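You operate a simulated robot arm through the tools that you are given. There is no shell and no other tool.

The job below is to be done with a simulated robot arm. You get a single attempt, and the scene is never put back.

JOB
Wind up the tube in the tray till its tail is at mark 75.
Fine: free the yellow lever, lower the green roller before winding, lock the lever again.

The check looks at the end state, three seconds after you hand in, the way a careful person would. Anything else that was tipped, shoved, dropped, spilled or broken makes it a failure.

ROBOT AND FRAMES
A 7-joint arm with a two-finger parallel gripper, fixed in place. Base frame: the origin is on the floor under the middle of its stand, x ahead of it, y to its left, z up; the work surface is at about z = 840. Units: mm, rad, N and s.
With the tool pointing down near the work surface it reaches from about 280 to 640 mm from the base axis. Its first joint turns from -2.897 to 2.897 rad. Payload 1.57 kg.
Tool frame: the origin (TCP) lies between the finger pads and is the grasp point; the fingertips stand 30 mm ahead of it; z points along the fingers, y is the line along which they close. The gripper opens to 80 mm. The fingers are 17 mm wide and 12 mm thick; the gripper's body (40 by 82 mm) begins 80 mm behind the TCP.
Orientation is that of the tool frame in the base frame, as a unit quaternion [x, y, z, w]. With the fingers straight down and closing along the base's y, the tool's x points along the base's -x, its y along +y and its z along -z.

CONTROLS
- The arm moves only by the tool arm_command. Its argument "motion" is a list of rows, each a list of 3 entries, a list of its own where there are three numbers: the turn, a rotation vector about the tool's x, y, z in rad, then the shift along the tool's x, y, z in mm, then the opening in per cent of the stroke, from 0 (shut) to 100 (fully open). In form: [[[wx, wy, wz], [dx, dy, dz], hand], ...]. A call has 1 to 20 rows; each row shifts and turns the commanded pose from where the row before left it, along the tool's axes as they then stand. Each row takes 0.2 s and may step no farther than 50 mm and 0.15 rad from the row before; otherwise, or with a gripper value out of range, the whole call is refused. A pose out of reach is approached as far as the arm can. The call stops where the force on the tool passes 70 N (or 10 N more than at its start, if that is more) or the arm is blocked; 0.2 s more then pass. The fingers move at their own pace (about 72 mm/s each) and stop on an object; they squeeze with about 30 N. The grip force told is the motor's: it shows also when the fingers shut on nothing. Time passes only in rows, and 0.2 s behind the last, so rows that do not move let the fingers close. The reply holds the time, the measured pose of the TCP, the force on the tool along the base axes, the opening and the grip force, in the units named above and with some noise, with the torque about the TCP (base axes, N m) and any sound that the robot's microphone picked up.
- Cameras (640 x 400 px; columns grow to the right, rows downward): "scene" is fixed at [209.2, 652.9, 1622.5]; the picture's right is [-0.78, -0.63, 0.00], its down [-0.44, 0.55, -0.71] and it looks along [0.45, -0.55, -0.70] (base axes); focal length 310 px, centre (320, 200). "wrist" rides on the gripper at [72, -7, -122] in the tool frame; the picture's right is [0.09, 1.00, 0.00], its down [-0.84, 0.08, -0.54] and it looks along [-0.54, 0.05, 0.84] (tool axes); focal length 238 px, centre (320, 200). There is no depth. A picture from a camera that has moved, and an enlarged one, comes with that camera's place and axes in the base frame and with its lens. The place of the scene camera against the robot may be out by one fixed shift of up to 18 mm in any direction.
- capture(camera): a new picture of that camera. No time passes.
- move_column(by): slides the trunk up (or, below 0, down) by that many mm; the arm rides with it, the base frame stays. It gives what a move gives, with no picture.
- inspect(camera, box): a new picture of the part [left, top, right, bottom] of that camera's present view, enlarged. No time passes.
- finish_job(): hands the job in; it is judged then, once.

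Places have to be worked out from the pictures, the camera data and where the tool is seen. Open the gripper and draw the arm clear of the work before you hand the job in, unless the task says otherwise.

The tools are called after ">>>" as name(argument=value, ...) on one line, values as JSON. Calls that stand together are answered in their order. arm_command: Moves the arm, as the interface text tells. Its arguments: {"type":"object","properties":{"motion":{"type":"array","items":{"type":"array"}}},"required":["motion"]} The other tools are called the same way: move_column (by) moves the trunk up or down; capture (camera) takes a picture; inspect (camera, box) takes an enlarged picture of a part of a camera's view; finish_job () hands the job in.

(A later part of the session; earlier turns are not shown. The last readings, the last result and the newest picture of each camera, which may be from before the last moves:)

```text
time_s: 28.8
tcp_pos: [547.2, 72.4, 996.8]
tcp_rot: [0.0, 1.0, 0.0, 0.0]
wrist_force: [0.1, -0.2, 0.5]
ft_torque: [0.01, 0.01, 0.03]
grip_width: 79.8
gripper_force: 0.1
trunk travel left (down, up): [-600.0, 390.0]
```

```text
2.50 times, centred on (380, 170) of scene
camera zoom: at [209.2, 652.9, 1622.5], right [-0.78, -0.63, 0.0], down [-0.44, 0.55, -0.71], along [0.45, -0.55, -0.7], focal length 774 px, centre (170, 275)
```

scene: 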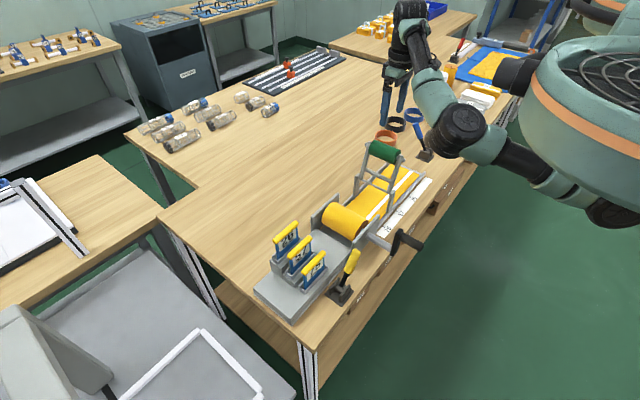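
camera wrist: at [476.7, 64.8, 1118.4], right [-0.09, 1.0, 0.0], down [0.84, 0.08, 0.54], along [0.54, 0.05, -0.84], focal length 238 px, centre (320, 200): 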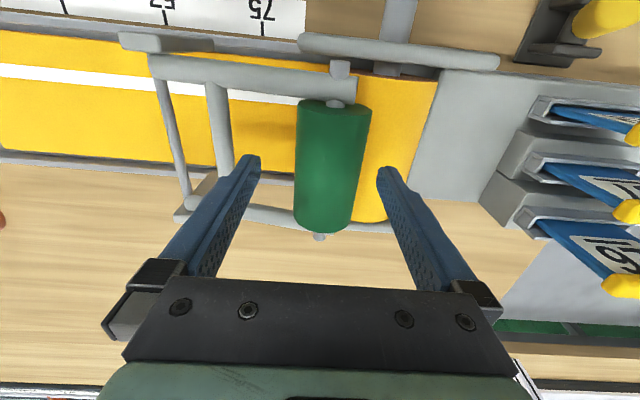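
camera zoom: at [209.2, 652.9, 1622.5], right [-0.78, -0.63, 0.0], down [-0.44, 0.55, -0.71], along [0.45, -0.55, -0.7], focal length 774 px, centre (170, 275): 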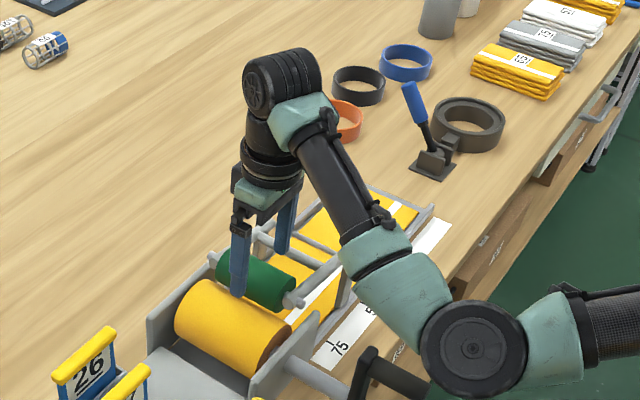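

The roller now sits near (548, 81, 959), i.e. in contact with the roll as expected. I raise straight up and check from above.

>>> arm_command(motion=[[[0, 0, 0], [0, 0, -40], 100], [[0, 0, 0], [0, 0, -45], 100], [[0, 0, 0], [0, 0, -45], 100], [[0, 0, 0], [0, 0, -45], 100]])

>>> capture(camera="wrist")

>>> inspect(camera="scene", box=[300, 120, 440, 260])

```text
time_s: 29.8
tcp_pos: [547.0, 72.5, 1173.2]
tcp_rot: [0.0, 1.0, 0.0, 0.001]
wrist_force: [-0.3, 0.3, -0.1]
ft_torque: [0.0, 0.02, 0.02]
grip_width: 79.9
gripper_force: 0.0
trunk travel left (down, up): [-600.0, 390.0]
```

```text
taken
camera wrist: at [475.6, 64.6, 1294.0], right [-0.09, 1.0, 0.0], down [0.84, 0.08, 0.54], along [0.54, 0.05, -0.84], focal length 238 px, centre (320, 200)
```

wrist: 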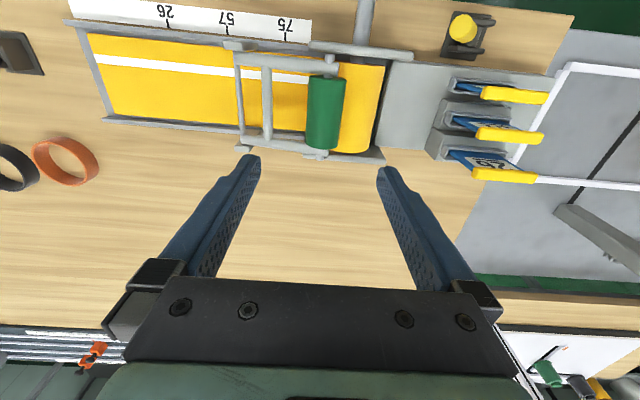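

```text
2.86 times, centred on (370, 190) of scene
camera zoom: at [209.2, 652.9, 1622.5], right [-0.78, -0.63, 0.0], down [-0.44, 0.55, -0.71], along [0.45, -0.55, -0.7], focal length 885 px, centre (177, 229)
```

zoom: 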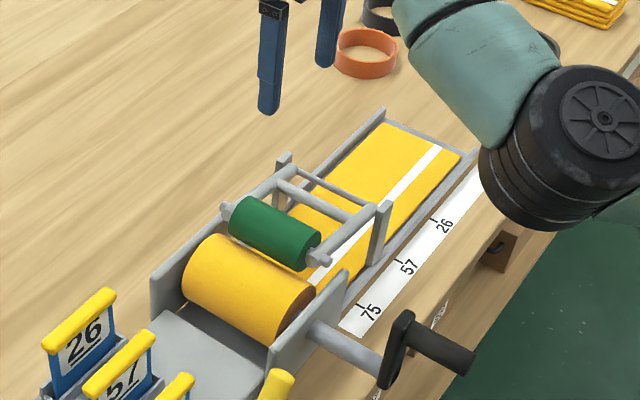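

The green roller rests on the roll. Now I move above the crank handle (about x 315–372, y 118, z 978) for a close look.

>>> arm_command(motion=[[[0, 0, 0], [40, 9, 9], 80], [[0, 0, 0], [40, 9, 9], 80], [[0, 0, 0], [40, 9, 9], 80], [[0, 0, 0], [40, 9, 9], 80], [[0, 0, 0], [40, 9, 9], 80]])

>>> capture(camera="wrist")

>>> inspect(camera="scene", box=[300, 120, 480, 280])

```text
time_s: 31.0
tcp_pos: [346.4, 118.2, 1127.7]
tcp_rot: [0.0, 1.0, 0.0, 0.001]
wrist_force: [0.1, -0.3, 0.4]
ft_torque: [0.0, -0.01, 0.0]
grip_width: 63.9
gripper_force: 0.1
trunk travel left (down, up): [-600.0, 390.0]
```

```text
taken
camera wrist: at [275.1, 110.1, 1248.3], right [-0.09, 1.0, 0.0], down [0.84, 0.08, 0.54], along [0.54, 0.05, -0.84], focal length 238 px, centre (320, 200)
```

wrist: 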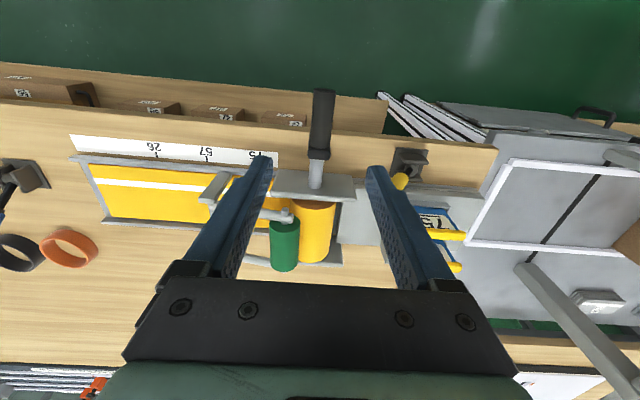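

```text
2.50 times, centred on (390, 200) of scene
camera zoom: at [209.2, 652.9, 1622.5], right [-0.78, -0.63, 0.0], down [-0.44, 0.55, -0.71], along [0.45, -0.55, -0.7], focal length 774 px, centre (145, 200)
```

zoom: 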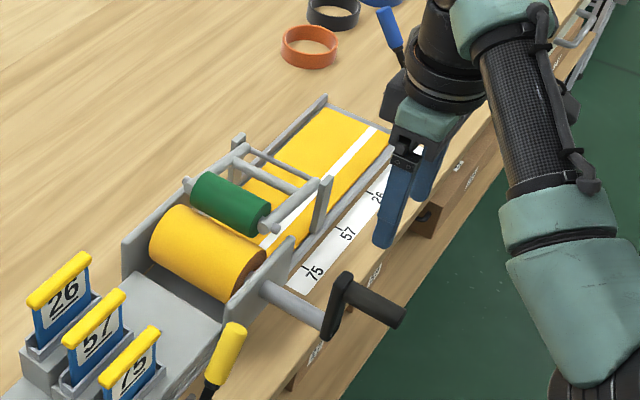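

>>> inspect(camera="wrist", box=[270, 70, 370, 200])

>>> inspect(camera="scene", box=[350, 210, 430, 270])

```text
3.08 times, centred on (320, 135) of wrist
camera zoom: at [275.1, 110.1, 1248.3], right [-0.09, 1.0, 0.0], down [0.84, 0.08, 0.54], along [0.54, 0.05, -0.84], focal length 733 px, centre (320, 400)
```

zoom: 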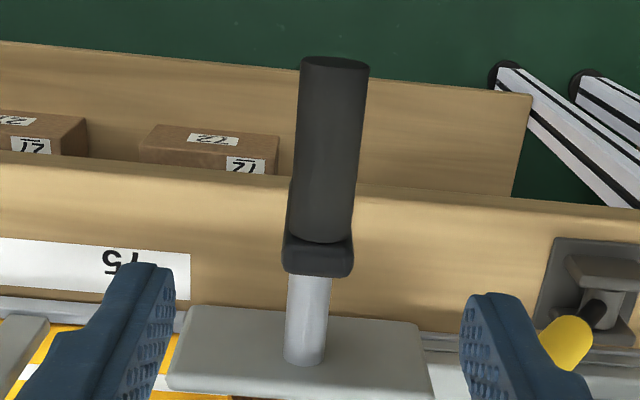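

```text
6.67 times, centred on (390, 240) of scene
camera zoom: at [209.2, 652.9, 1622.5], right [-0.78, -0.63, 0.0], down [-0.44, 0.55, -0.71], along [0.45, -0.55, -0.7], focal length 2064 px, centre (-147, -67)
```

zoom: 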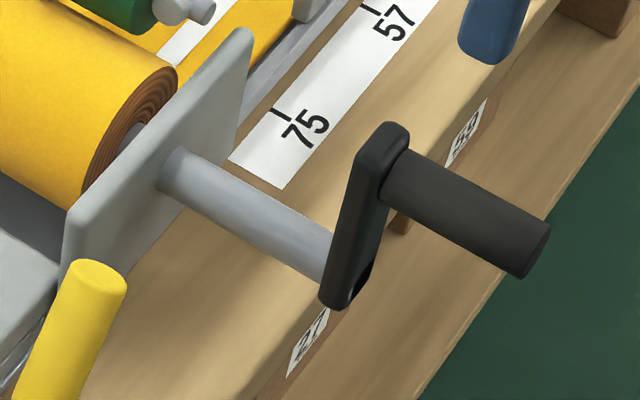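

The crank arm points straight up: handle axis at y≈119, z≈979, x 313–370; axle near z≈908, radius ≈72. I descend over the handle at x≈336 and close the fingers on it.

>>> arm_command(motion=[[[0, 0, 0], [2.6, 0.3, 37], 80], [[0, 0, 0], [2.6, 0.3, 37], 80], [[0, 0, 0], [2.6, 0.3, 37], 80], [[0, 0, 0], [2.6, 0, 36], 80], [[0, 0, 0], [0, 0, 0], 80]])

>>> capture(camera="wrist")

>>> inspect(camera="scene", box=[300, 120, 480, 280])

```text
time_s: 32.2
tcp_pos: [337.0, 118.2, 980.5]
tcp_rot: [0.0, 1.0, 0.0, -0.001]
wrist_force: [0.4, 0.3, 0.9]
ft_torque: [0.0, -0.01, 0.06]
grip_width: 64.0
gripper_force: 0.0
trunk travel left (down, up): [-600.0, 390.0]
```

```text
taken
camera wrist: at [265.2, 110.8, 1101.6], right [-0.09, 1.0, 0.0], down [0.84, 0.08, 0.54], along [0.54, 0.05, -0.84], focal length 238 px, centre (320, 200)
```

wrist: 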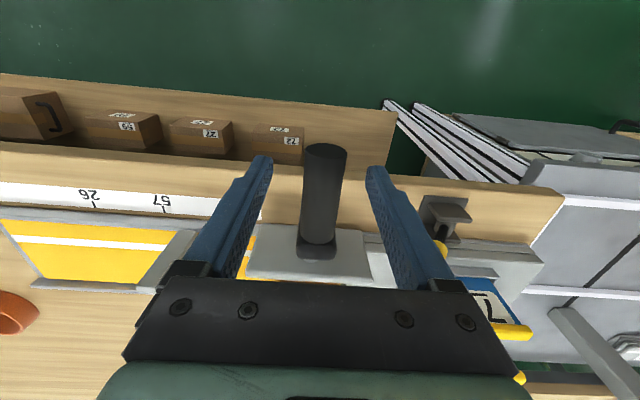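

```text
2.50 times, centred on (390, 200) of scene
camera zoom: at [209.2, 652.9, 1622.5], right [-0.78, -0.63, 0.0], down [-0.44, 0.55, -0.71], along [0.45, -0.55, -0.7], focal length 774 px, centre (145, 200)
```

zoom: 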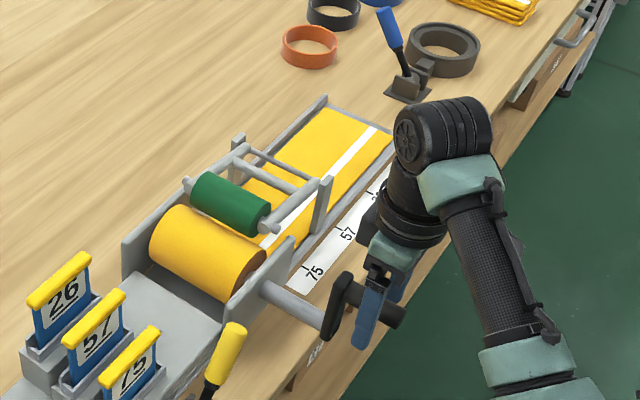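

The fingers straddle the handle (its end at z≈978). I close on it.

>>> arm_command(motion=[[[0, 0, 0], [0, 0, 0], 15], [[0, 0, 0], [0, 0, 0], 15], [[0, 0, 0], [0, 0, 0], 15]])

```text
time_s: 33.0
tcp_pos: [336.7, 118.4, 980.5]
tcp_rot: [0.0, 1.0, 0.0, -0.001]
wrist_force: [-0.7, 3.4, -0.8]
ft_torque: [0.08, -0.07, -0.31]
grip_width: 23.8
gripper_force: 35.2
trunk travel left (down, up): [-600.0, 390.0]
```

Handle held (23.8 mm). I test a small turn, top of the crank toward -y (the winding direction for a hose entering under the roll).

>>> arm_command(motion=[[[0, 0, 0], [0, -6.3, 0.3], 15], [[0, 0, 0], [0, -6.2, 0.8], 15], [[0, 0, 0], [0, -6.1, 1.4], 15]])

>>> capture(camera="wrist")

>>> inspect(camera="scene", box=[300, 120, 480, 280])

```text
time_s: 33.8
tcp_pos: [336.3, 100.5, 978.3]
tcp_rot: [0.0, 1.0, 0.001, 0.0]
wrist_force: [-3.7, 8.2, 3.6]
ft_torque: [0.56, 0.15, -0.06]
grip_width: 23.8
gripper_force: 35.9
trunk travel left (down, up): [-600.0, 390.0]
```

```text
taken
camera wrist: at [265.5, 92.6, 1099.6], right [-0.09, 1.0, 0.0], down [0.84, 0.08, 0.54], along [0.54, 0.05, -0.84], focal length 238 px, centre (320, 200)
```

wrist: 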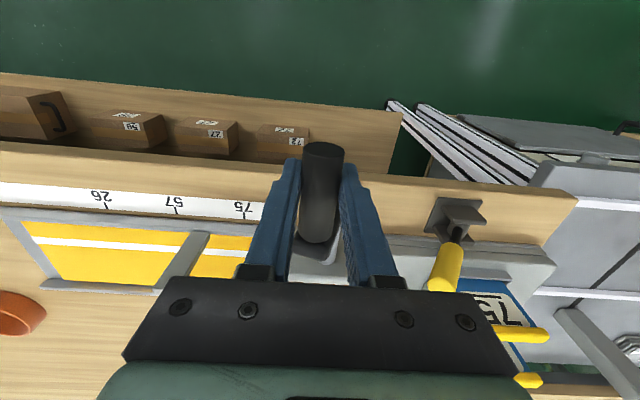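

```text
2.50 times, centred on (390, 200) of scene
camera zoom: at [209.2, 652.9, 1622.5], right [-0.78, -0.63, 0.0], down [-0.44, 0.55, -0.71], along [0.45, -0.55, -0.7], focal length 774 px, centre (145, 200)
```

zoom: 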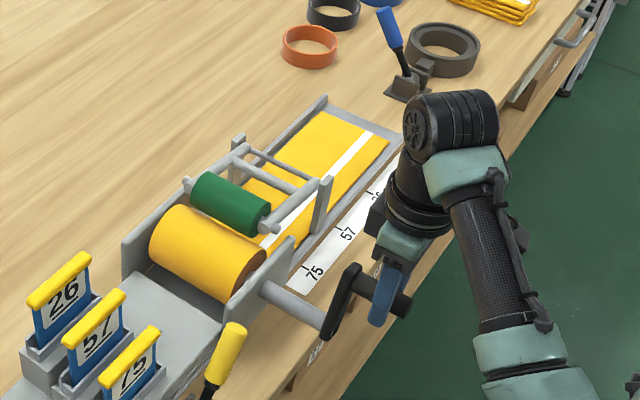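

The crank turns and the tail has started to move toward the roll. I continue along the circle to 45° and check the force.

>>> arm_command(motion=[[[0, 0, 0], [0, -7.2, 2.3], 15], [[0, 0, 0], [0, -6.9, 3.0], 15], [[0, 0, 0], [0, -6.5, 3.8], 15], [[0, 0, 0], [0, -6.1, 4.4], 15], [[0, 0, 0], [0, -5.6, 5.1], 15]])

>>> capture(camera="wrist")

```text
time_s: 35.0
tcp_pos: [337.7, 68.3, 958.9]
tcp_rot: [0.0, 1.0, -0.001, 0.001]
wrist_force: [-3.1, 5.1, -0.1]
ft_torque: [0.16, -0.05, 0.41]
grip_width: 23.6
gripper_force: 35.8
trunk travel left (down, up): [-600.0, 390.0]
```

```text
taken
camera wrist: at [266.1, 60.3, 1080.5], right [-0.09, 1.0, 0.0], down [0.84, 0.08, 0.54], along [0.54, 0.05, -0.84], focal length 238 px, centre (320, 200)
```

wrist: 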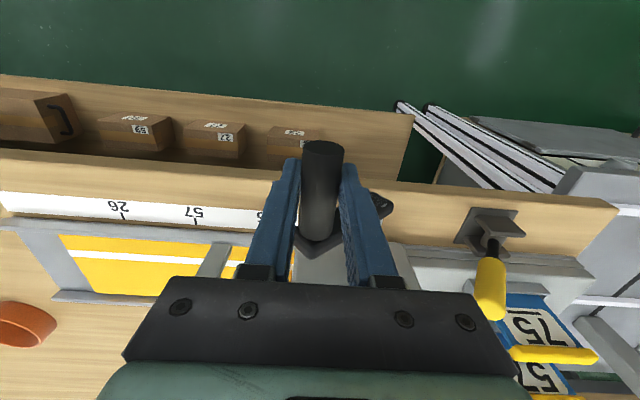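

Force stays low (5 N) and the tail has clearly moved. I continue to 75° and then to 105°.

>>> arm_command(motion=[[[0, 0, 0], [0, -5.1, 5.6], 15], [[0, 0, 0], [0, -4.4, 6.1], 15], [[0, 0, 0], [0, -3.8, 6.5], 15], [[0, 0, 0], [0, -3.0, 6.9], 15], [[0, 0, 0], [0, -2.3, 7.2], 15]])

>>> capture(camera="wrist")

>>> inspect(camera="scene", box=[300, 120, 480, 280])

```text
time_s: 36.2
tcp_pos: [338.1, 51.8, 927.3]
tcp_rot: [-0.001, 1.0, 0.001, 0.001]
wrist_force: [-1.4, 14.2, 5.9]
ft_torque: [0.57, 0.03, -0.18]
grip_width: 23.0
gripper_force: 35.0
trunk travel left (down, up): [-600.0, 390.0]
```

```text
taken
camera wrist: at [266.2, 42.9, 1048.5], right [-0.1, 1.0, 0.0], down [0.84, 0.08, 0.54], along [0.54, 0.05, -0.84], focal length 238 px, centre (320, 200)
```

wrist: 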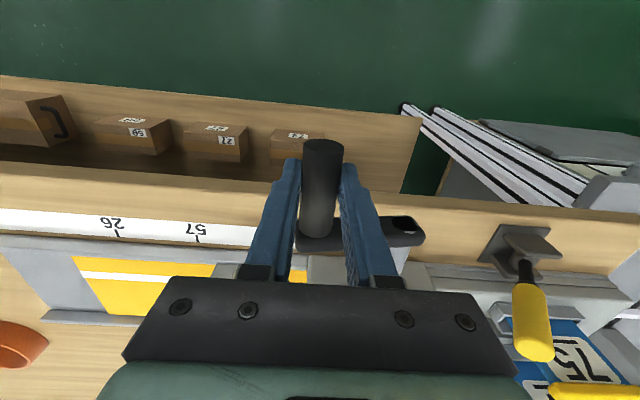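

```text
2.50 times, centred on (390, 200) of scene
camera zoom: at [209.2, 652.9, 1622.5], right [-0.78, -0.63, 0.0], down [-0.44, 0.55, -0.71], along [0.45, -0.55, -0.7], focal length 774 px, centre (145, 200)
```

zoom: 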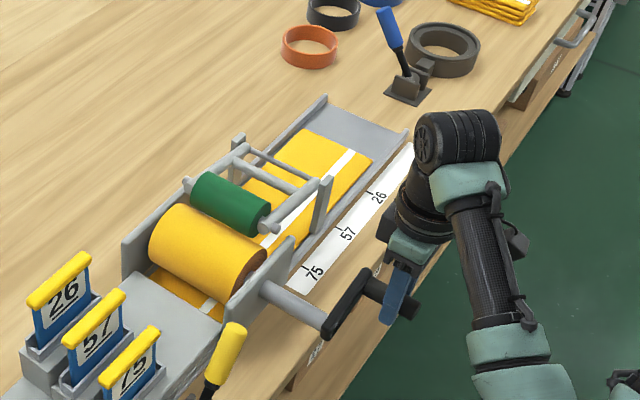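

The tail moved about 55 mm over ~77° (≈42 mm/rad), now near y≈-238. A circle fit of measured positions gives centre (y 117.8, z 912.9) and radius ≈67.6, so I correct the path and continue to 120°.

>>> arm_command(motion=[[[0, 0, 0], [0, 1.3, 7.1], 15], [[0, 0, 0], [0, -0.4, 7.1], 15], [[0, 0, 0], [0, 0.4, 7.1], 15], [[0, 0, 0], [0, 1.1, 7.0], 15], [[0, 0, 0], [0, 1.8, 6.9], 15], [[0, 0, 0], [0, 2.6, 6.7], 15], [[0, 0, 0], [0, 3.2, 6.3], 15]])

>>> capture(camera="wrist")

>>> capture(camera="scene")

```text
time_s: 37.8
tcp_pos: [337.9, 57.7, 878.3]
tcp_rot: [0.001, 1.0, -0.002, 0.001]
wrist_force: [-3.4, -7.2, 2.6]
ft_torque: [0.13, -0.64, 0.6]
grip_width: 23.4
gripper_force: 35.9
trunk travel left (down, up): [-600.0, 390.0]
```

```text
taken
camera wrist: at [266.3, 49.5, 1000.0], right [-0.09, 1.0, 0.0], down [0.84, 0.08, 0.54], along [0.54, 0.05, -0.84], focal length 238 px, centre (320, 200)
```

wrist: 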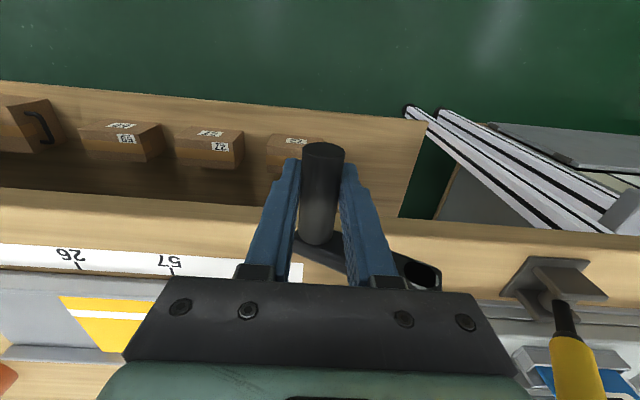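

```text
taken
```

scene: 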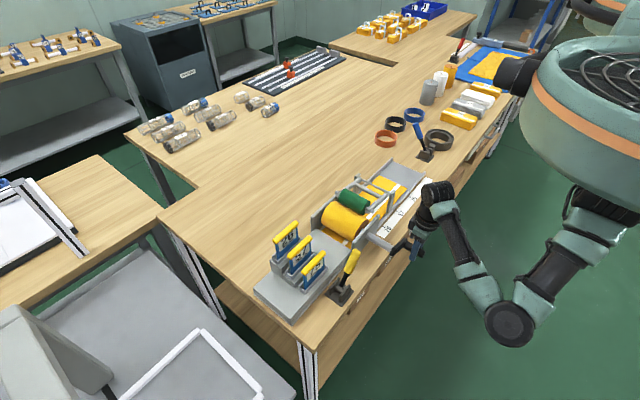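

Smooth so far. I continue to 150°.

>>> arm_command(motion=[[[0, 0, 0], [0, 3.5, 6.3], 15], [[0, 0, 0], [0, 4.5, 5.5], 15], [[0, 0, 0], [0, 5.1, 5.1], 15], [[0, 0, 0], [0, 5.5, 4.5], 15], [[0, 0, 0], [0, 6.1, 3.9], 15]])

>>> capture(camera="wrist")

>>> inspect(camera="scene", box=[300, 140, 480, 300])

```text
time_s: 39.0
tcp_pos: [339.2, 86.5, 854.0]
tcp_rot: [-0.002, 1.0, 0.003, 0.0]
wrist_force: [0.7, -4.0, -7.1]
ft_torque: [-0.02, -0.34, -0.22]
grip_width: 23.8
gripper_force: 17.6
trunk travel left (down, up): [-600.0, 390.0]
```

```text
taken
camera wrist: at [267.0, 78.0, 975.1], right [-0.1, 1.0, 0.01], down [0.84, 0.08, 0.54], along [0.54, 0.06, -0.84], focal length 238 px, centre (320, 200)
```

wrist: 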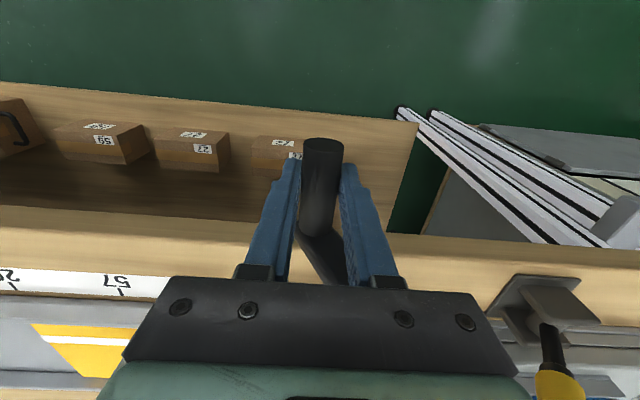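

```text
2.50 times, centred on (390, 220) of scene
camera zoom: at [209.2, 652.9, 1622.5], right [-0.78, -0.63, 0.0], down [-0.44, 0.55, -0.71], along [0.45, -0.55, -0.7], focal length 774 px, centre (145, 150)
```

zoom: 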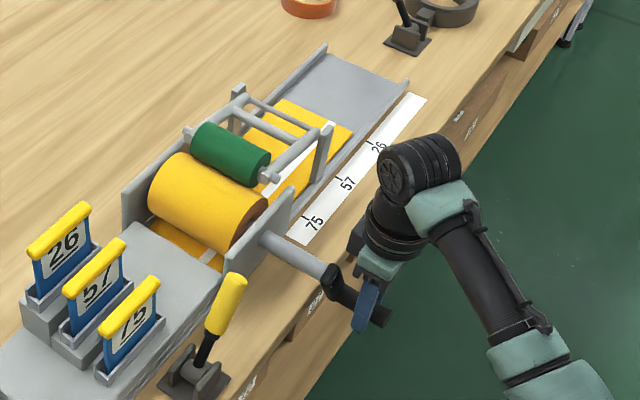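

The tail is about at mark 26 now (y≈-177) after ~150°, roughly 44 mm/rad. I continue to 180° and on to 210°.

>>> arm_command(motion=[[[0, 0, 0], [0, 6.3, 3.3], 15], [[0, 0, 0], [0, 6.7, 2.5], 15], [[0, 0, 0], [0, 7.0, 1.9], 15], [[0, 0, 0], [0, 7.0, 1.1], 15], [[0, 0, 0], [0, 7.2, 0.4], 15]])

>>> capture(camera="wrist")

>>> inspect(camera="scene", box=[300, 140, 480, 300])

```text
time_s: 40.2
tcp_pos: [337.8, 118.1, 845.6]
tcp_rot: [0.0, 1.0, 0.0, 0.0]
wrist_force: [3.1, -4.7, -2.8]
ft_torque: [0.16, -0.06, -0.4]
grip_width: 23.7
gripper_force: 35.9
trunk travel left (down, up): [-600.0, 390.0]
```

```text
taken
camera wrist: at [266.6, 110.1, 965.6], right [-0.09, 1.0, 0.0], down [0.84, 0.08, 0.54], along [0.54, 0.05, -0.84], focal length 238 px, centre (320, 200)
```

wrist: 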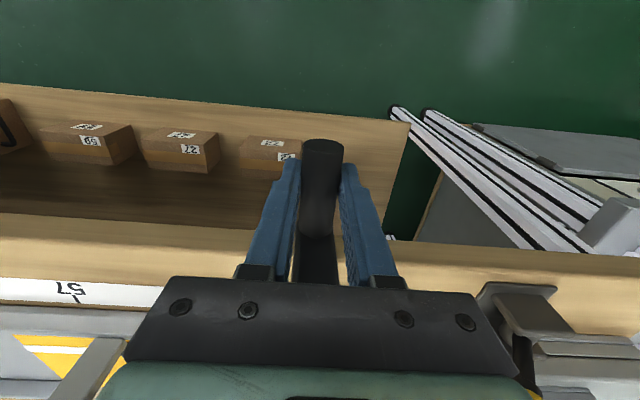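

```text
2.50 times, centred on (390, 220) of scene
camera zoom: at [209.2, 652.9, 1622.5], right [-0.78, -0.63, 0.0], down [-0.44, 0.55, -0.71], along [0.45, -0.55, -0.7], focal length 774 px, centre (145, 150)
```

zoom: 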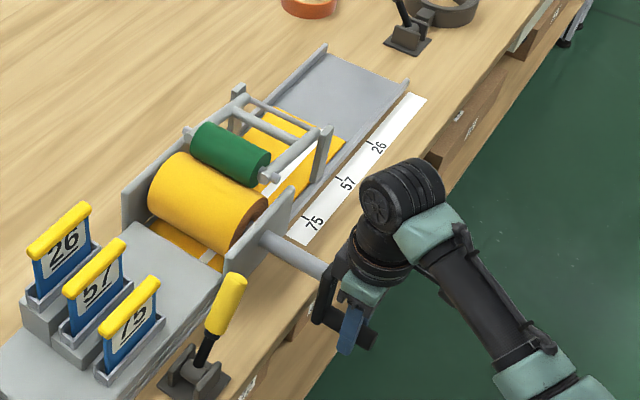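

Half a turn done with low forces. I continue upward on the +y side to 216°.

>>> arm_command(motion=[[[0, 0, 0], [0, 7.2, -0.4], 15], [[0, 0, 0], [0, 7.0, -1.1], 15], [[0, 0, 0], [0, 7.0, -1.9], 15], [[0, 0, 0], [0, 6.7, -2.5], 15], [[0, 0, 0], [0, 6.4, -3.3], 15], [[0, 0, 0], [0, 6.0, -3.9], 15]])

>>> capture(camera="wrist")

>>> inspect(camera="scene", box=[300, 140, 480, 300])

```text
time_s: 41.6
tcp_pos: [337.7, 158.3, 858.7]
tcp_rot: [0.0, 1.0, 0.0, 0.0]
wrist_force: [-0.3, -5.9, -2.5]
ft_torque: [0.11, 0.08, 0.03]
grip_width: 23.5
gripper_force: 35.8
trunk travel left (down, up): [-600.0, 390.0]
```

```text
taken
camera wrist: at [266.3, 149.9, 978.9], right [-0.09, 1.0, 0.0], down [0.84, 0.08, 0.54], along [0.54, 0.05, -0.84], focal length 238 px, centre (320, 200)
```

wrist: 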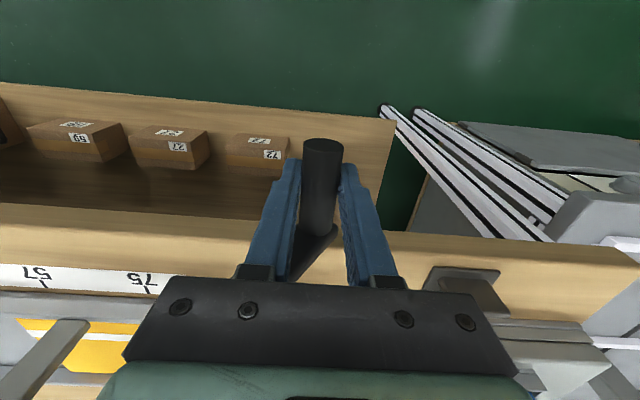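

```text
2.50 times, centred on (390, 220) of scene
camera zoom: at [209.2, 652.9, 1622.5], right [-0.78, -0.63, 0.0], down [-0.44, 0.55, -0.71], along [0.45, -0.55, -0.7], focal length 774 px, centre (145, 150)
```

zoom: 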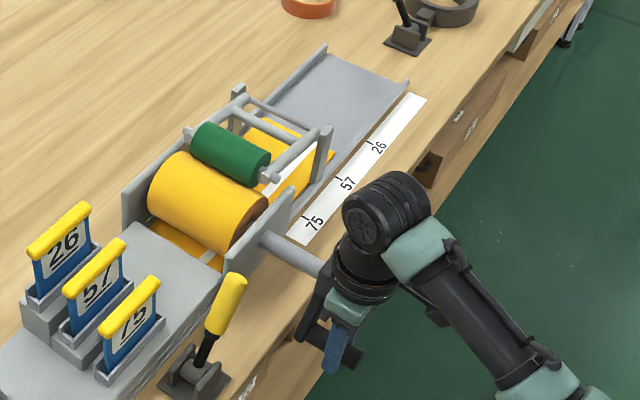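

Now about 216°, tail between marks 26 and 57. I continue to 246° and check clearance to the yellow lever.

>>> arm_command(motion=[[[0, 0, 0], [0, 5.5, -4.5], 15], [[0, 0, 0], [0, 5.1, -5.1], 15], [[0, 0, 0], [0, 4.5, -5.5], 15], [[0, 0, 0], [0, 3.9, -6.1], 15], [[0, 0, 0], [0, 3.3, -6.3], 15]])

>>> capture(camera="wrist")

>>> inspect(camera="scene", box=[300, 140, 480, 300])

```text
time_s: 42.8
tcp_pos: [337.4, 179.6, 883.5]
tcp_rot: [0.001, 1.0, 0.0, 0.0]
wrist_force: [-2.7, -7.9, -6.0]
ft_torque: [0.39, -0.14, 0.11]
grip_width: 23.5
gripper_force: 35.9
trunk travel left (down, up): [-600.0, 390.0]
```

```text
taken
camera wrist: at [266.5, 172.7, 1005.8], right [-0.09, 1.0, 0.0], down [0.84, 0.08, 0.54], along [0.54, 0.05, -0.84], focal length 238 px, centre (320, 200)
```

wrist: 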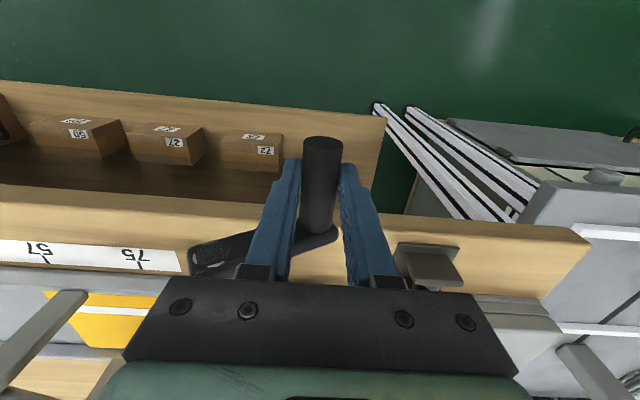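

```text
2.50 times, centred on (390, 220) of scene
camera zoom: at [209.2, 652.9, 1622.5], right [-0.78, -0.63, 0.0], down [-0.44, 0.55, -0.71], along [0.45, -0.55, -0.7], focal length 774 px, centre (145, 150)
```

zoom: 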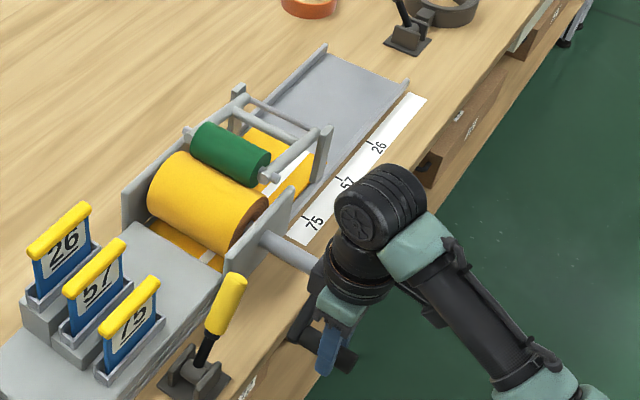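

The tail is now about at mark 57. About 91 mm (≈110°) remain; I continue to 276°.

>>> arm_command(motion=[[[0, 0, 0], [0, 2.5, -6.7], 15], [[0, 0, 0], [0, 1.9, -7.0], 15], [[0, 0, 0], [0, 1.1, -7.0], 15], [[0, 0, 0], [0, 0.4, -7.2], 15], [[0, 0, 0], [0, -0.4, -7.2], 15]])

>>> capture(camera="wrist")

>>> inspect(camera="scene", box=[330, 150, 430, 250])

```text
time_s: 44.0
tcp_pos: [337.7, 189.0, 919.6]
tcp_rot: [-0.004, 1.0, 0.002, -0.001]
wrist_force: [-4.0, 18.6, -7.6]
ft_torque: [0.59, 0.44, -0.56]
grip_width: 23.5
gripper_force: 36.4
trunk travel left (down, up): [-600.0, 390.0]
```

```text
taken
camera wrist: at [266.7, 181.2, 1041.3], right [-0.1, 1.0, 0.0], down [0.84, 0.08, 0.54], along [0.54, 0.06, -0.84], focal length 238 px, centre (320, 200)
```

wrist: 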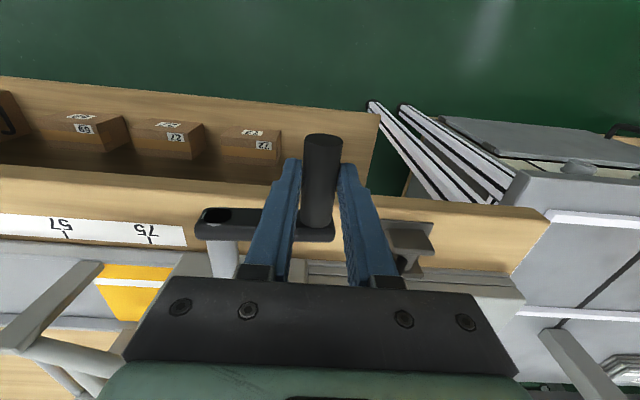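

```text
4.00 times, centred on (380, 200) of scene
camera zoom: at [209.2, 652.9, 1622.5], right [-0.78, -0.63, 0.0], down [-0.44, 0.55, -0.71], along [0.45, -0.55, -0.7], focal length 1238 px, centre (80, 200)
```

zoom: 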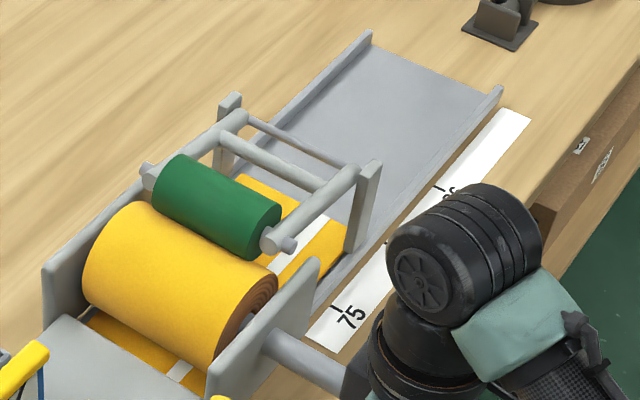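

The tail is ~63 mm before mark 75 by this wrist view. The measured positions suggest centre y≈119 and radius ≈70, so I correct slightly and continue to 305°.

>>> arm_command(motion=[[[0, 0, 0], [0, 1.8, -6.4], 15], [[0, 0, 0], [0, -1.8, -7.1], 15], [[0, 0, 0], [0, -2.5, -6.9], 15], [[0, 0, 0], [0, -3.2, -6.5], 15], [[0, 0, 0], [0, -3.9, -6.3], 15]])

>>> capture(camera="wrist")

>>> inspect(camera="scene", box=[330, 150, 430, 250])

```text
time_s: 45.2
tcp_pos: [338.1, 180.0, 952.8]
tcp_rot: [-0.002, 1.0, 0.003, 0.002]
wrist_force: [-0.6, 26.1, 4.3]
ft_torque: [0.78, 0.32, -0.19]
grip_width: 34.9
gripper_force: 13.0
trunk travel left (down, up): [-600.0, 390.0]
```

```text
taken
camera wrist: at [266.7, 171.6, 1074.6], right [-0.1, 1.0, 0.0], down [0.83, 0.08, 0.54], along [0.54, 0.06, -0.84], focal length 238 px, centre (320, 200)
```

wrist: 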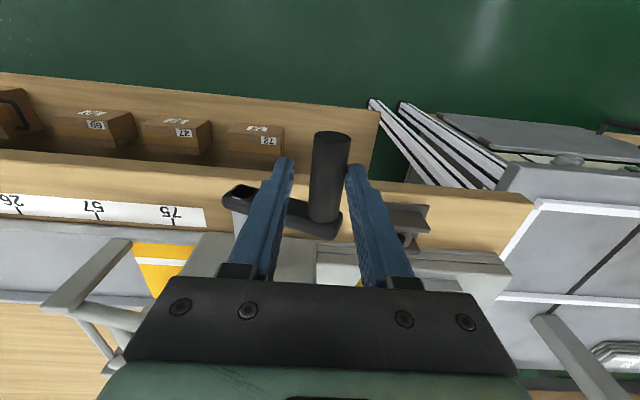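

```text
4.00 times, centred on (380, 200) of scene
camera zoom: at [209.2, 652.9, 1622.5], right [-0.78, -0.63, 0.0], down [-0.44, 0.55, -0.71], along [0.45, -0.55, -0.7], focal length 1238 px, centre (80, 200)
```

zoom: 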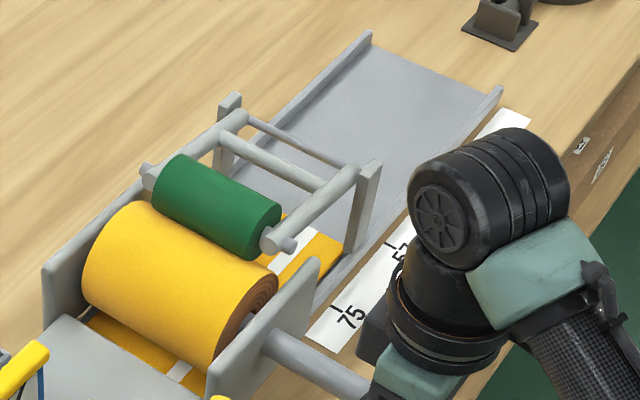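

The handle slipped in the fingers (grip 35 mm, 26 N sideways): its end reads (y 185, z 932), so the crank is at about 290°. The true radius is nearer 72. I open a little, recentre on the handle and grip again.

>>> arm_command(motion=[[[0, 0, 0], [0, 3, 6], 55], [[0, 0, 0], [0, 2, 8], 55], [[0, 0, 0], [0, 0, 3], 55]])

>>> capture(camera="wrist")

>>> inspect(camera="scene", box=[330, 150, 430, 250])

```text
time_s: 46.0
tcp_pos: [337.7, 180.7, 936.7]
tcp_rot: [0.001, 1.0, -0.001, 0.0]
wrist_force: [-0.5, -0.6, -0.5]
ft_torque: [0.01, 0.04, 0.0]
grip_width: 44.2
gripper_force: 0.2
trunk travel left (down, up): [-600.0, 390.0]
```

```text
taken
camera wrist: at [266.5, 173.1, 1057.2], right [-0.09, 1.0, 0.0], down [0.84, 0.08, 0.54], along [0.54, 0.05, -0.84], focal length 238 px, centre (320, 200)
```

wrist: 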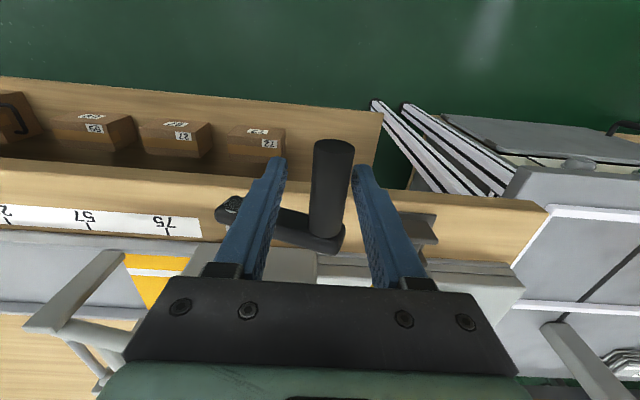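

```text
4.00 times, centred on (380, 200) of scene
camera zoom: at [209.2, 652.9, 1622.5], right [-0.78, -0.63, 0.0], down [-0.44, 0.55, -0.71], along [0.45, -0.55, -0.7], focal length 1238 px, centre (80, 200)
```

zoom: 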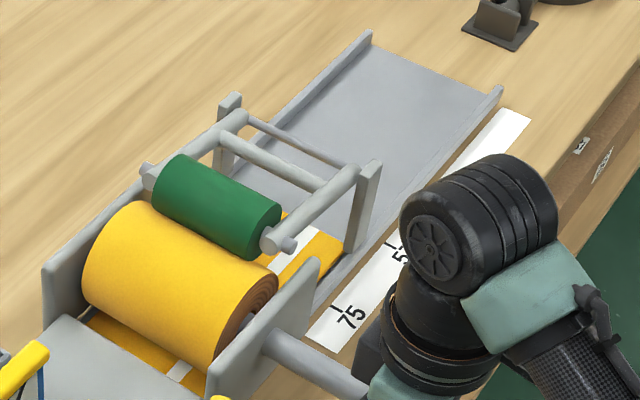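

The crank holds its place; handle at about (y 185.3, z 930). I centre on it and close.

>>> arm_command(motion=[[[0, 0, 0], [0, 4, 5], 55], [[0, 0, 0], [0, 0, 0], 10], [[0, 0, 0], [0, 0, 0], 10], [[0, 0, 0], [0, 0, 0], 10]])

>>> capture(camera="wrist")

```text
time_s: 47.0
tcp_pos: [338.7, 187.4, 930.2]
tcp_rot: [-0.001, 1.0, 0.0, 0.0]
wrist_force: [1.5, 10.8, -0.4]
ft_torque: [0.22, 0.01, -0.57]
grip_width: 23.6
gripper_force: 35.3
trunk travel left (down, up): [-600.0, 390.0]
```

```text
taken
camera wrist: at [266.4, 178.9, 1052.3], right [-0.09, 1.0, 0.0], down [0.84, 0.08, 0.54], along [0.54, 0.05, -0.84], focal length 238 px, centre (320, 200)
```

wrist: 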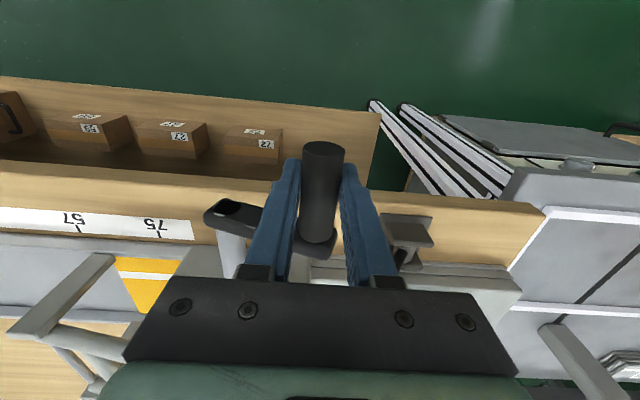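

Handle regripped at about (y 188, z 930), crank ≈287°. The tail is ~55 mm before mark 75, i.e. about 64° more. I continue on the corrected circle (centre 119/909.5, r 72) to 305°.

>>> arm_command(motion=[[[0, 0, 0], [0, 1, 3.2], 10], [[0, 0, 0], [0, 0.5, -6.2], 10], [[0, 0, 0], [0, -1.5, -6.2], 10], [[0, 0, 0], [0, -3.0, -6.8], 10], [[0, 0, 0], [0, -4.0, -4.0], 10]])

>>> capture(camera="wrist")

```text
time_s: 48.2
tcp_pos: [338.4, 177.7, 951.2]
tcp_rot: [0.0, 1.0, 0.0, 0.001]
wrist_force: [-0.6, 7.2, -2.1]
ft_torque: [0.22, 0.49, -0.03]
grip_width: 23.7
gripper_force: 35.7
trunk travel left (down, up): [-600.0, 390.0]
```

```text
taken
camera wrist: at [266.4, 171.1, 1072.5], right [-0.09, 1.0, 0.0], down [0.84, 0.08, 0.54], along [0.54, 0.05, -0.84], focal length 238 px, centre (320, 200)
```

wrist: 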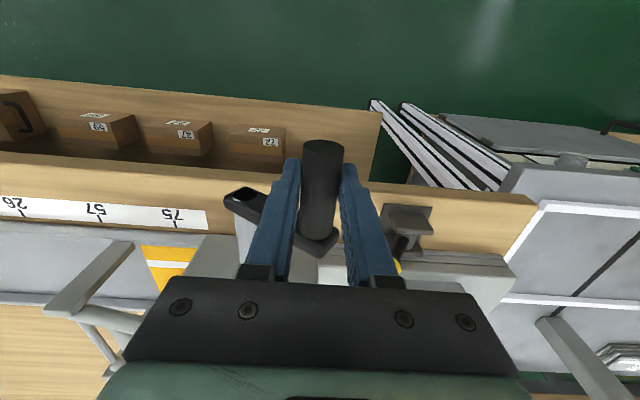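

Good: grip held, force 7 N, crank ≈305°. I enlarge the tail area to measure.

>>> inspect(camera="wrist", box=[60, 180, 240, 300])

>>> inspect(camera="scene", box=[360, 190, 430, 240])

```text
3.33 times, centred on (150, 240) of wrist
camera zoom: at [266.4, 171.1, 1072.5], right [-0.09, 1.0, 0.0], down [0.84, 0.08, 0.54], along [0.54, 0.05, -0.84], focal length 794 px, centre (887, 67)
```

zoom: 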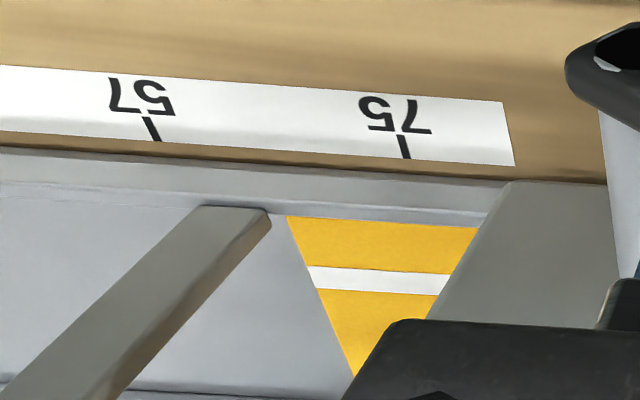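

```text
8.00 times, centred on (395, 215) of scene
camera zoom: at [209.2, 652.9, 1622.5], right [-0.78, -0.63, 0.0], down [-0.44, 0.55, -0.71], along [0.45, -0.55, -0.7], focal length 2477 px, centre (-280, 80)
```

zoom: 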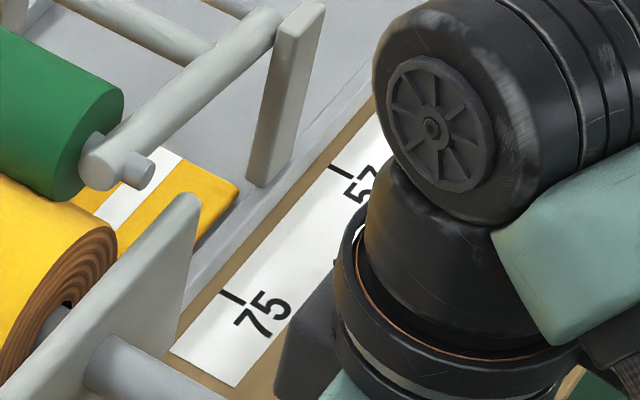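

The tail line is at y≈-35.5 with mark 75 at y≈9.3, so ~45 mm (≈55°) remain. I advance 36° and then measure again.

>>> arm_command(motion=[[[0, 0, 0], [0, -5.0, -5.5], 10], [[0, 0, 0], [0, -5.2, -5.5], 10], [[0, 0, 0], [0, -5.8, -4.8], 10], [[0, 0, 0], [0, -6.2, -4.2], 10], [[0, 0, 0], [0, -6.7, -3.6], 10], [[0, 0, 0], [0, -7.0, -2.8], 10]])

>>> capture(camera="wrist")

>>> inspect(camera="wrist", box=[100, 160, 280, 280])

>>> inspect(camera="scene", box=[350, 180, 430, 240])

```text
time_s: 49.6
tcp_pos: [337.7, 141.4, 976.7]
tcp_rot: [0.001, 1.0, -0.003, 0.0]
wrist_force: [0.2, 4.4, 0.5]
ft_torque: [0.17, -0.35, 0.64]
grip_width: 23.8
gripper_force: 35.7
trunk travel left (down, up): [-600.0, 390.0]
```

```text
taken
camera wrist: at [266.3, 134.1, 1098.2], right [-0.09, 1.0, 0.0], down [0.84, 0.08, 0.54], along [0.54, 0.05, -0.84], focal length 238 px, centre (320, 200)
```

wrist: 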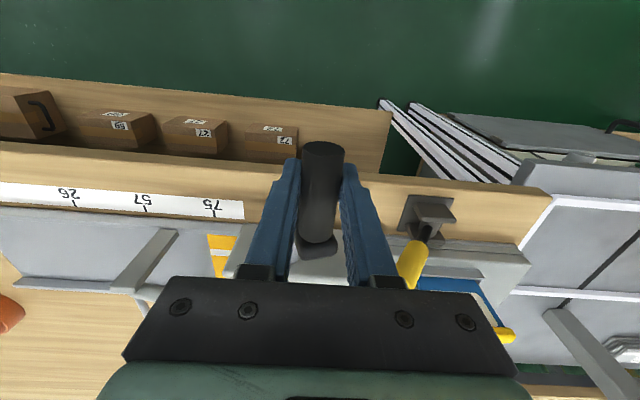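

```text
3.33 times, centred on (190, 220) of wrist
camera zoom: at [266.3, 134.1, 1098.2], right [-0.09, 1.0, 0.0], down [0.84, 0.08, 0.54], along [0.54, 0.05, -0.84], focal length 794 px, centre (753, 133)
```

zoom: 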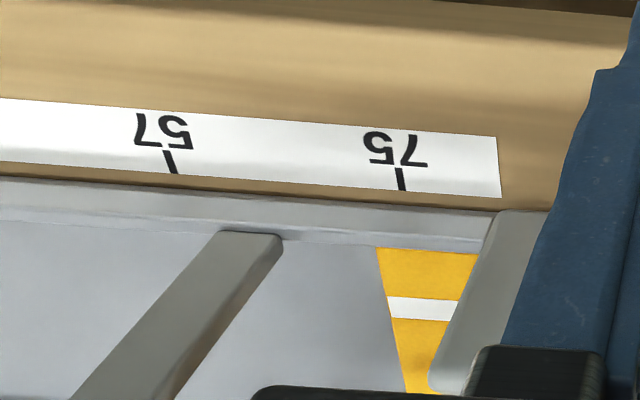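

```text
6.67 times, centred on (390, 210) of scene
camera zoom: at [209.2, 652.9, 1622.5], right [-0.78, -0.63, 0.0], down [-0.44, 0.55, -0.71], along [0.45, -0.55, -0.7], focal length 2064 px, centre (-147, 133)
```

zoom: 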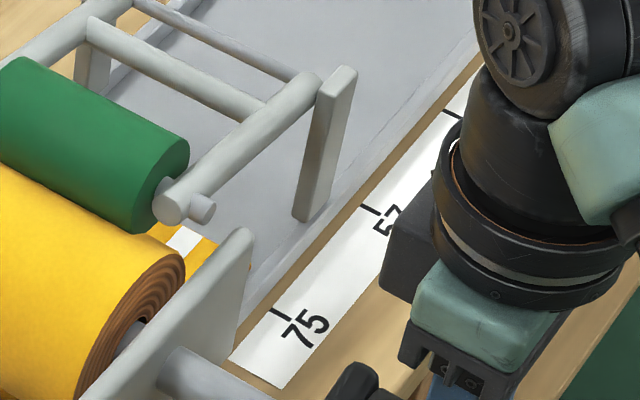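

With the hose surface at z≈858 (from several views) the tail is ~6 mm before mark 75. I turn 5° more, then release the handle and look from right above the mark to avoid parallax.

>>> arm_command(motion=[[[0, 0, 0], [0, -3.0, -1.0], 10], [[0, 0, 0], [0, -3.0, -0.8], 10], [[0, 0, 0], [0, 0, 0], 10]])

>>> capture(camera="wrist")

>>> inspect(camera="wrist", box=[100, 160, 280, 280])

```text
time_s: 50.4
tcp_pos: [339.0, 136.3, 980.0]
tcp_rot: [0.001, 1.0, -0.001, -0.001]
wrist_force: [-1.7, 4.5, -0.9]
ft_torque: [0.11, 0.26, -0.02]
grip_width: 23.4
gripper_force: 35.4
trunk travel left (down, up): [-600.0, 390.0]
```

```text
taken
camera wrist: at [266.5, 128.8, 1100.5], right [-0.09, 1.0, 0.0], down [0.84, 0.08, 0.54], along [0.54, 0.05, -0.84], focal length 238 px, centre (320, 200)
```

wrist: 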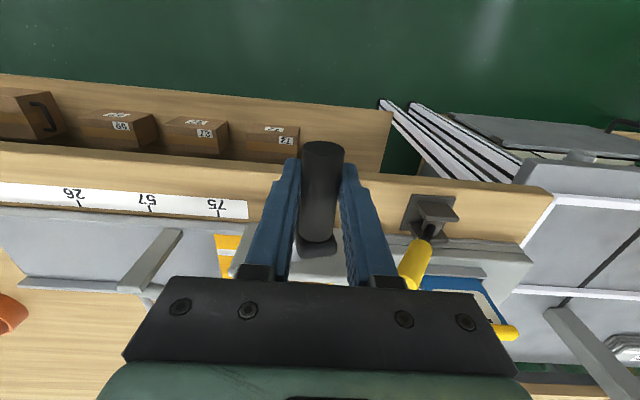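

```text
3.33 times, centred on (190, 220) of wrist
camera zoom: at [266.5, 128.8, 1100.5], right [-0.09, 1.0, 0.0], down [0.84, 0.08, 0.54], along [0.54, 0.05, -0.84], focal length 794 px, centre (753, 133)
```

zoom: 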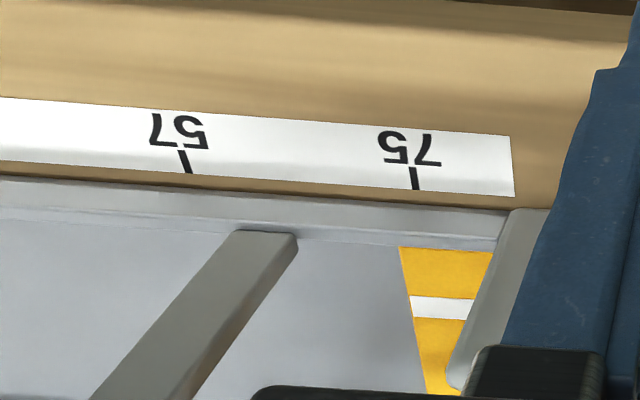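

Now the tail reads ~2–3 mm short of the mark, depending on the assumed hose height. I release the handle, lift, and look from directly above mark 75.

>>> arm_command(motion=[[[0, 0, 0], [0, 0, 0], 60], [[0, 0, 0], [0, 0, 0], 60], [[0, 0, 0], [0, 0, -30], 70], [[0, 0, 0], [0, 0, -40], 100], [[0, 0, 0], [0, 0, -45], 100], [[0, 0, 0], [0, -40, -35], 100], [[0, 0, 0], [0, -40, -30], 100], [[0, 0, 0], [0, -40, 0], 100]])

>>> capture(camera="wrist")

>>> inspect(camera="scene", box=[300, 150, 440, 270])

```text
refused: row 6 steps farther than a row can; nothing moved
```

```text
taken
camera wrist: at [266.5, 128.8, 1100.5], right [-0.09, 1.0, 0.0], down [0.84, 0.08, 0.54], along [0.54, 0.05, -0.84], focal length 238 px, centre (320, 200)
```

wrist: 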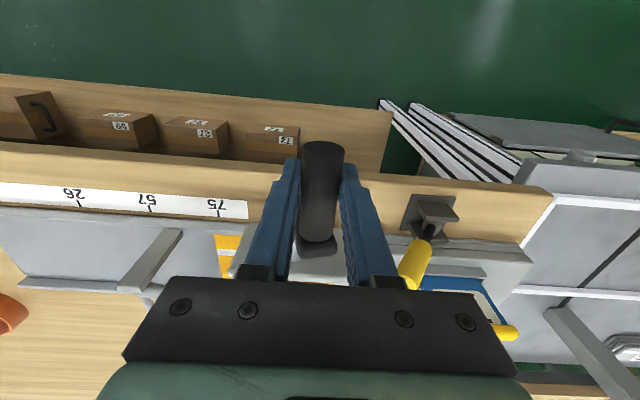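

```text
3.33 times, centred on (370, 210) of scene
camera zoom: at [209.2, 652.9, 1622.5], right [-0.78, -0.63, 0.0], down [-0.44, 0.55, -0.71], along [0.45, -0.55, -0.7], focal length 1032 px, centre (153, 167)
```

zoom: 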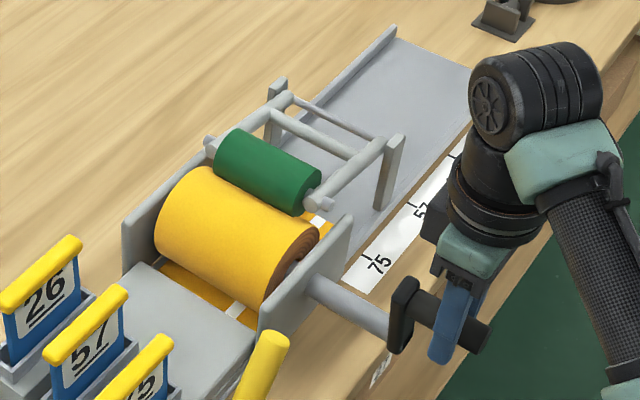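

That call was refused for a step over 50 mm and nothing moved. I repeat it with smaller steps.

>>> arm_command(motion=[[[0, 0, 0], [0, 0, 0], 60], [[0, 0, 0], [0, 0, 0], 60], [[0, 0, 0], [0, 0, -30], 70], [[0, 0, 0], [0, 0, -40], 100], [[0, 0, 0], [0, 0, -45], 100], [[0, 0, 0], [0, 0, -45], 100], [[0, 0, 0], [0, -40, 0], 100], [[0, 0, 0], [0, -40, 0], 100], [[0, 0, 0], [0, -40, 0], 100]])

>>> capture(camera="wrist")

>>> inspect(camera="scene", box=[300, 150, 440, 270])

```text
time_s: 52.4
tcp_pos: [338.0, 13.9, 1138.9]
tcp_rot: [0.0, 1.0, 0.001, 0.001]
wrist_force: [0.2, 0.4, -0.1]
ft_torque: [0.04, 0.03, 0.01]
grip_width: 79.7
gripper_force: 0.1
trunk travel left (down, up): [-600.0, 390.0]
```

```text
taken
camera wrist: at [267.4, 6.7, 1260.4], right [-0.09, 1.0, 0.0], down [0.84, 0.08, 0.54], along [0.54, 0.05, -0.84], focal length 238 px, centre (320, 200)
```

wrist: 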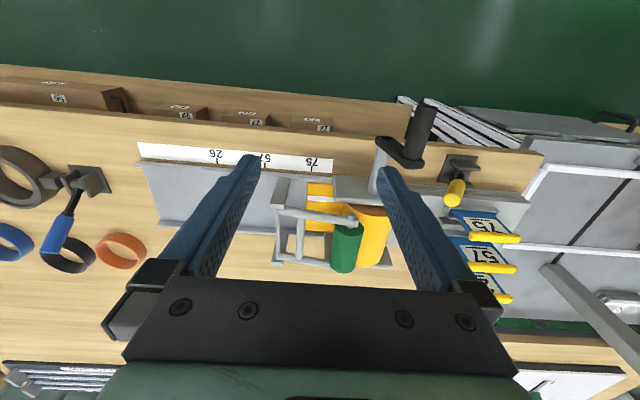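

```text
3.33 times, centred on (370, 210) of scene
camera zoom: at [209.2, 652.9, 1622.5], right [-0.78, -0.63, 0.0], down [-0.44, 0.55, -0.71], along [0.45, -0.55, -0.7], focal length 1032 px, centre (153, 167)
```

zoom: 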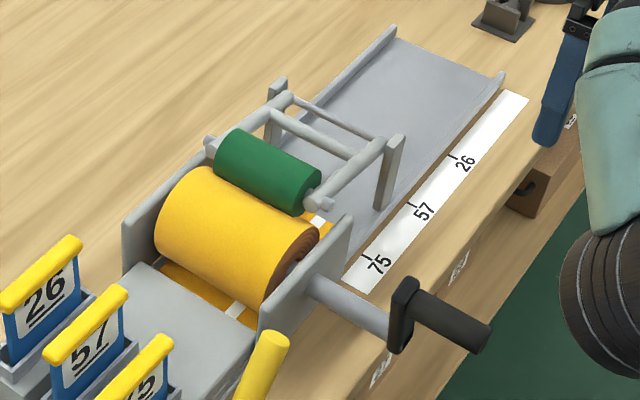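

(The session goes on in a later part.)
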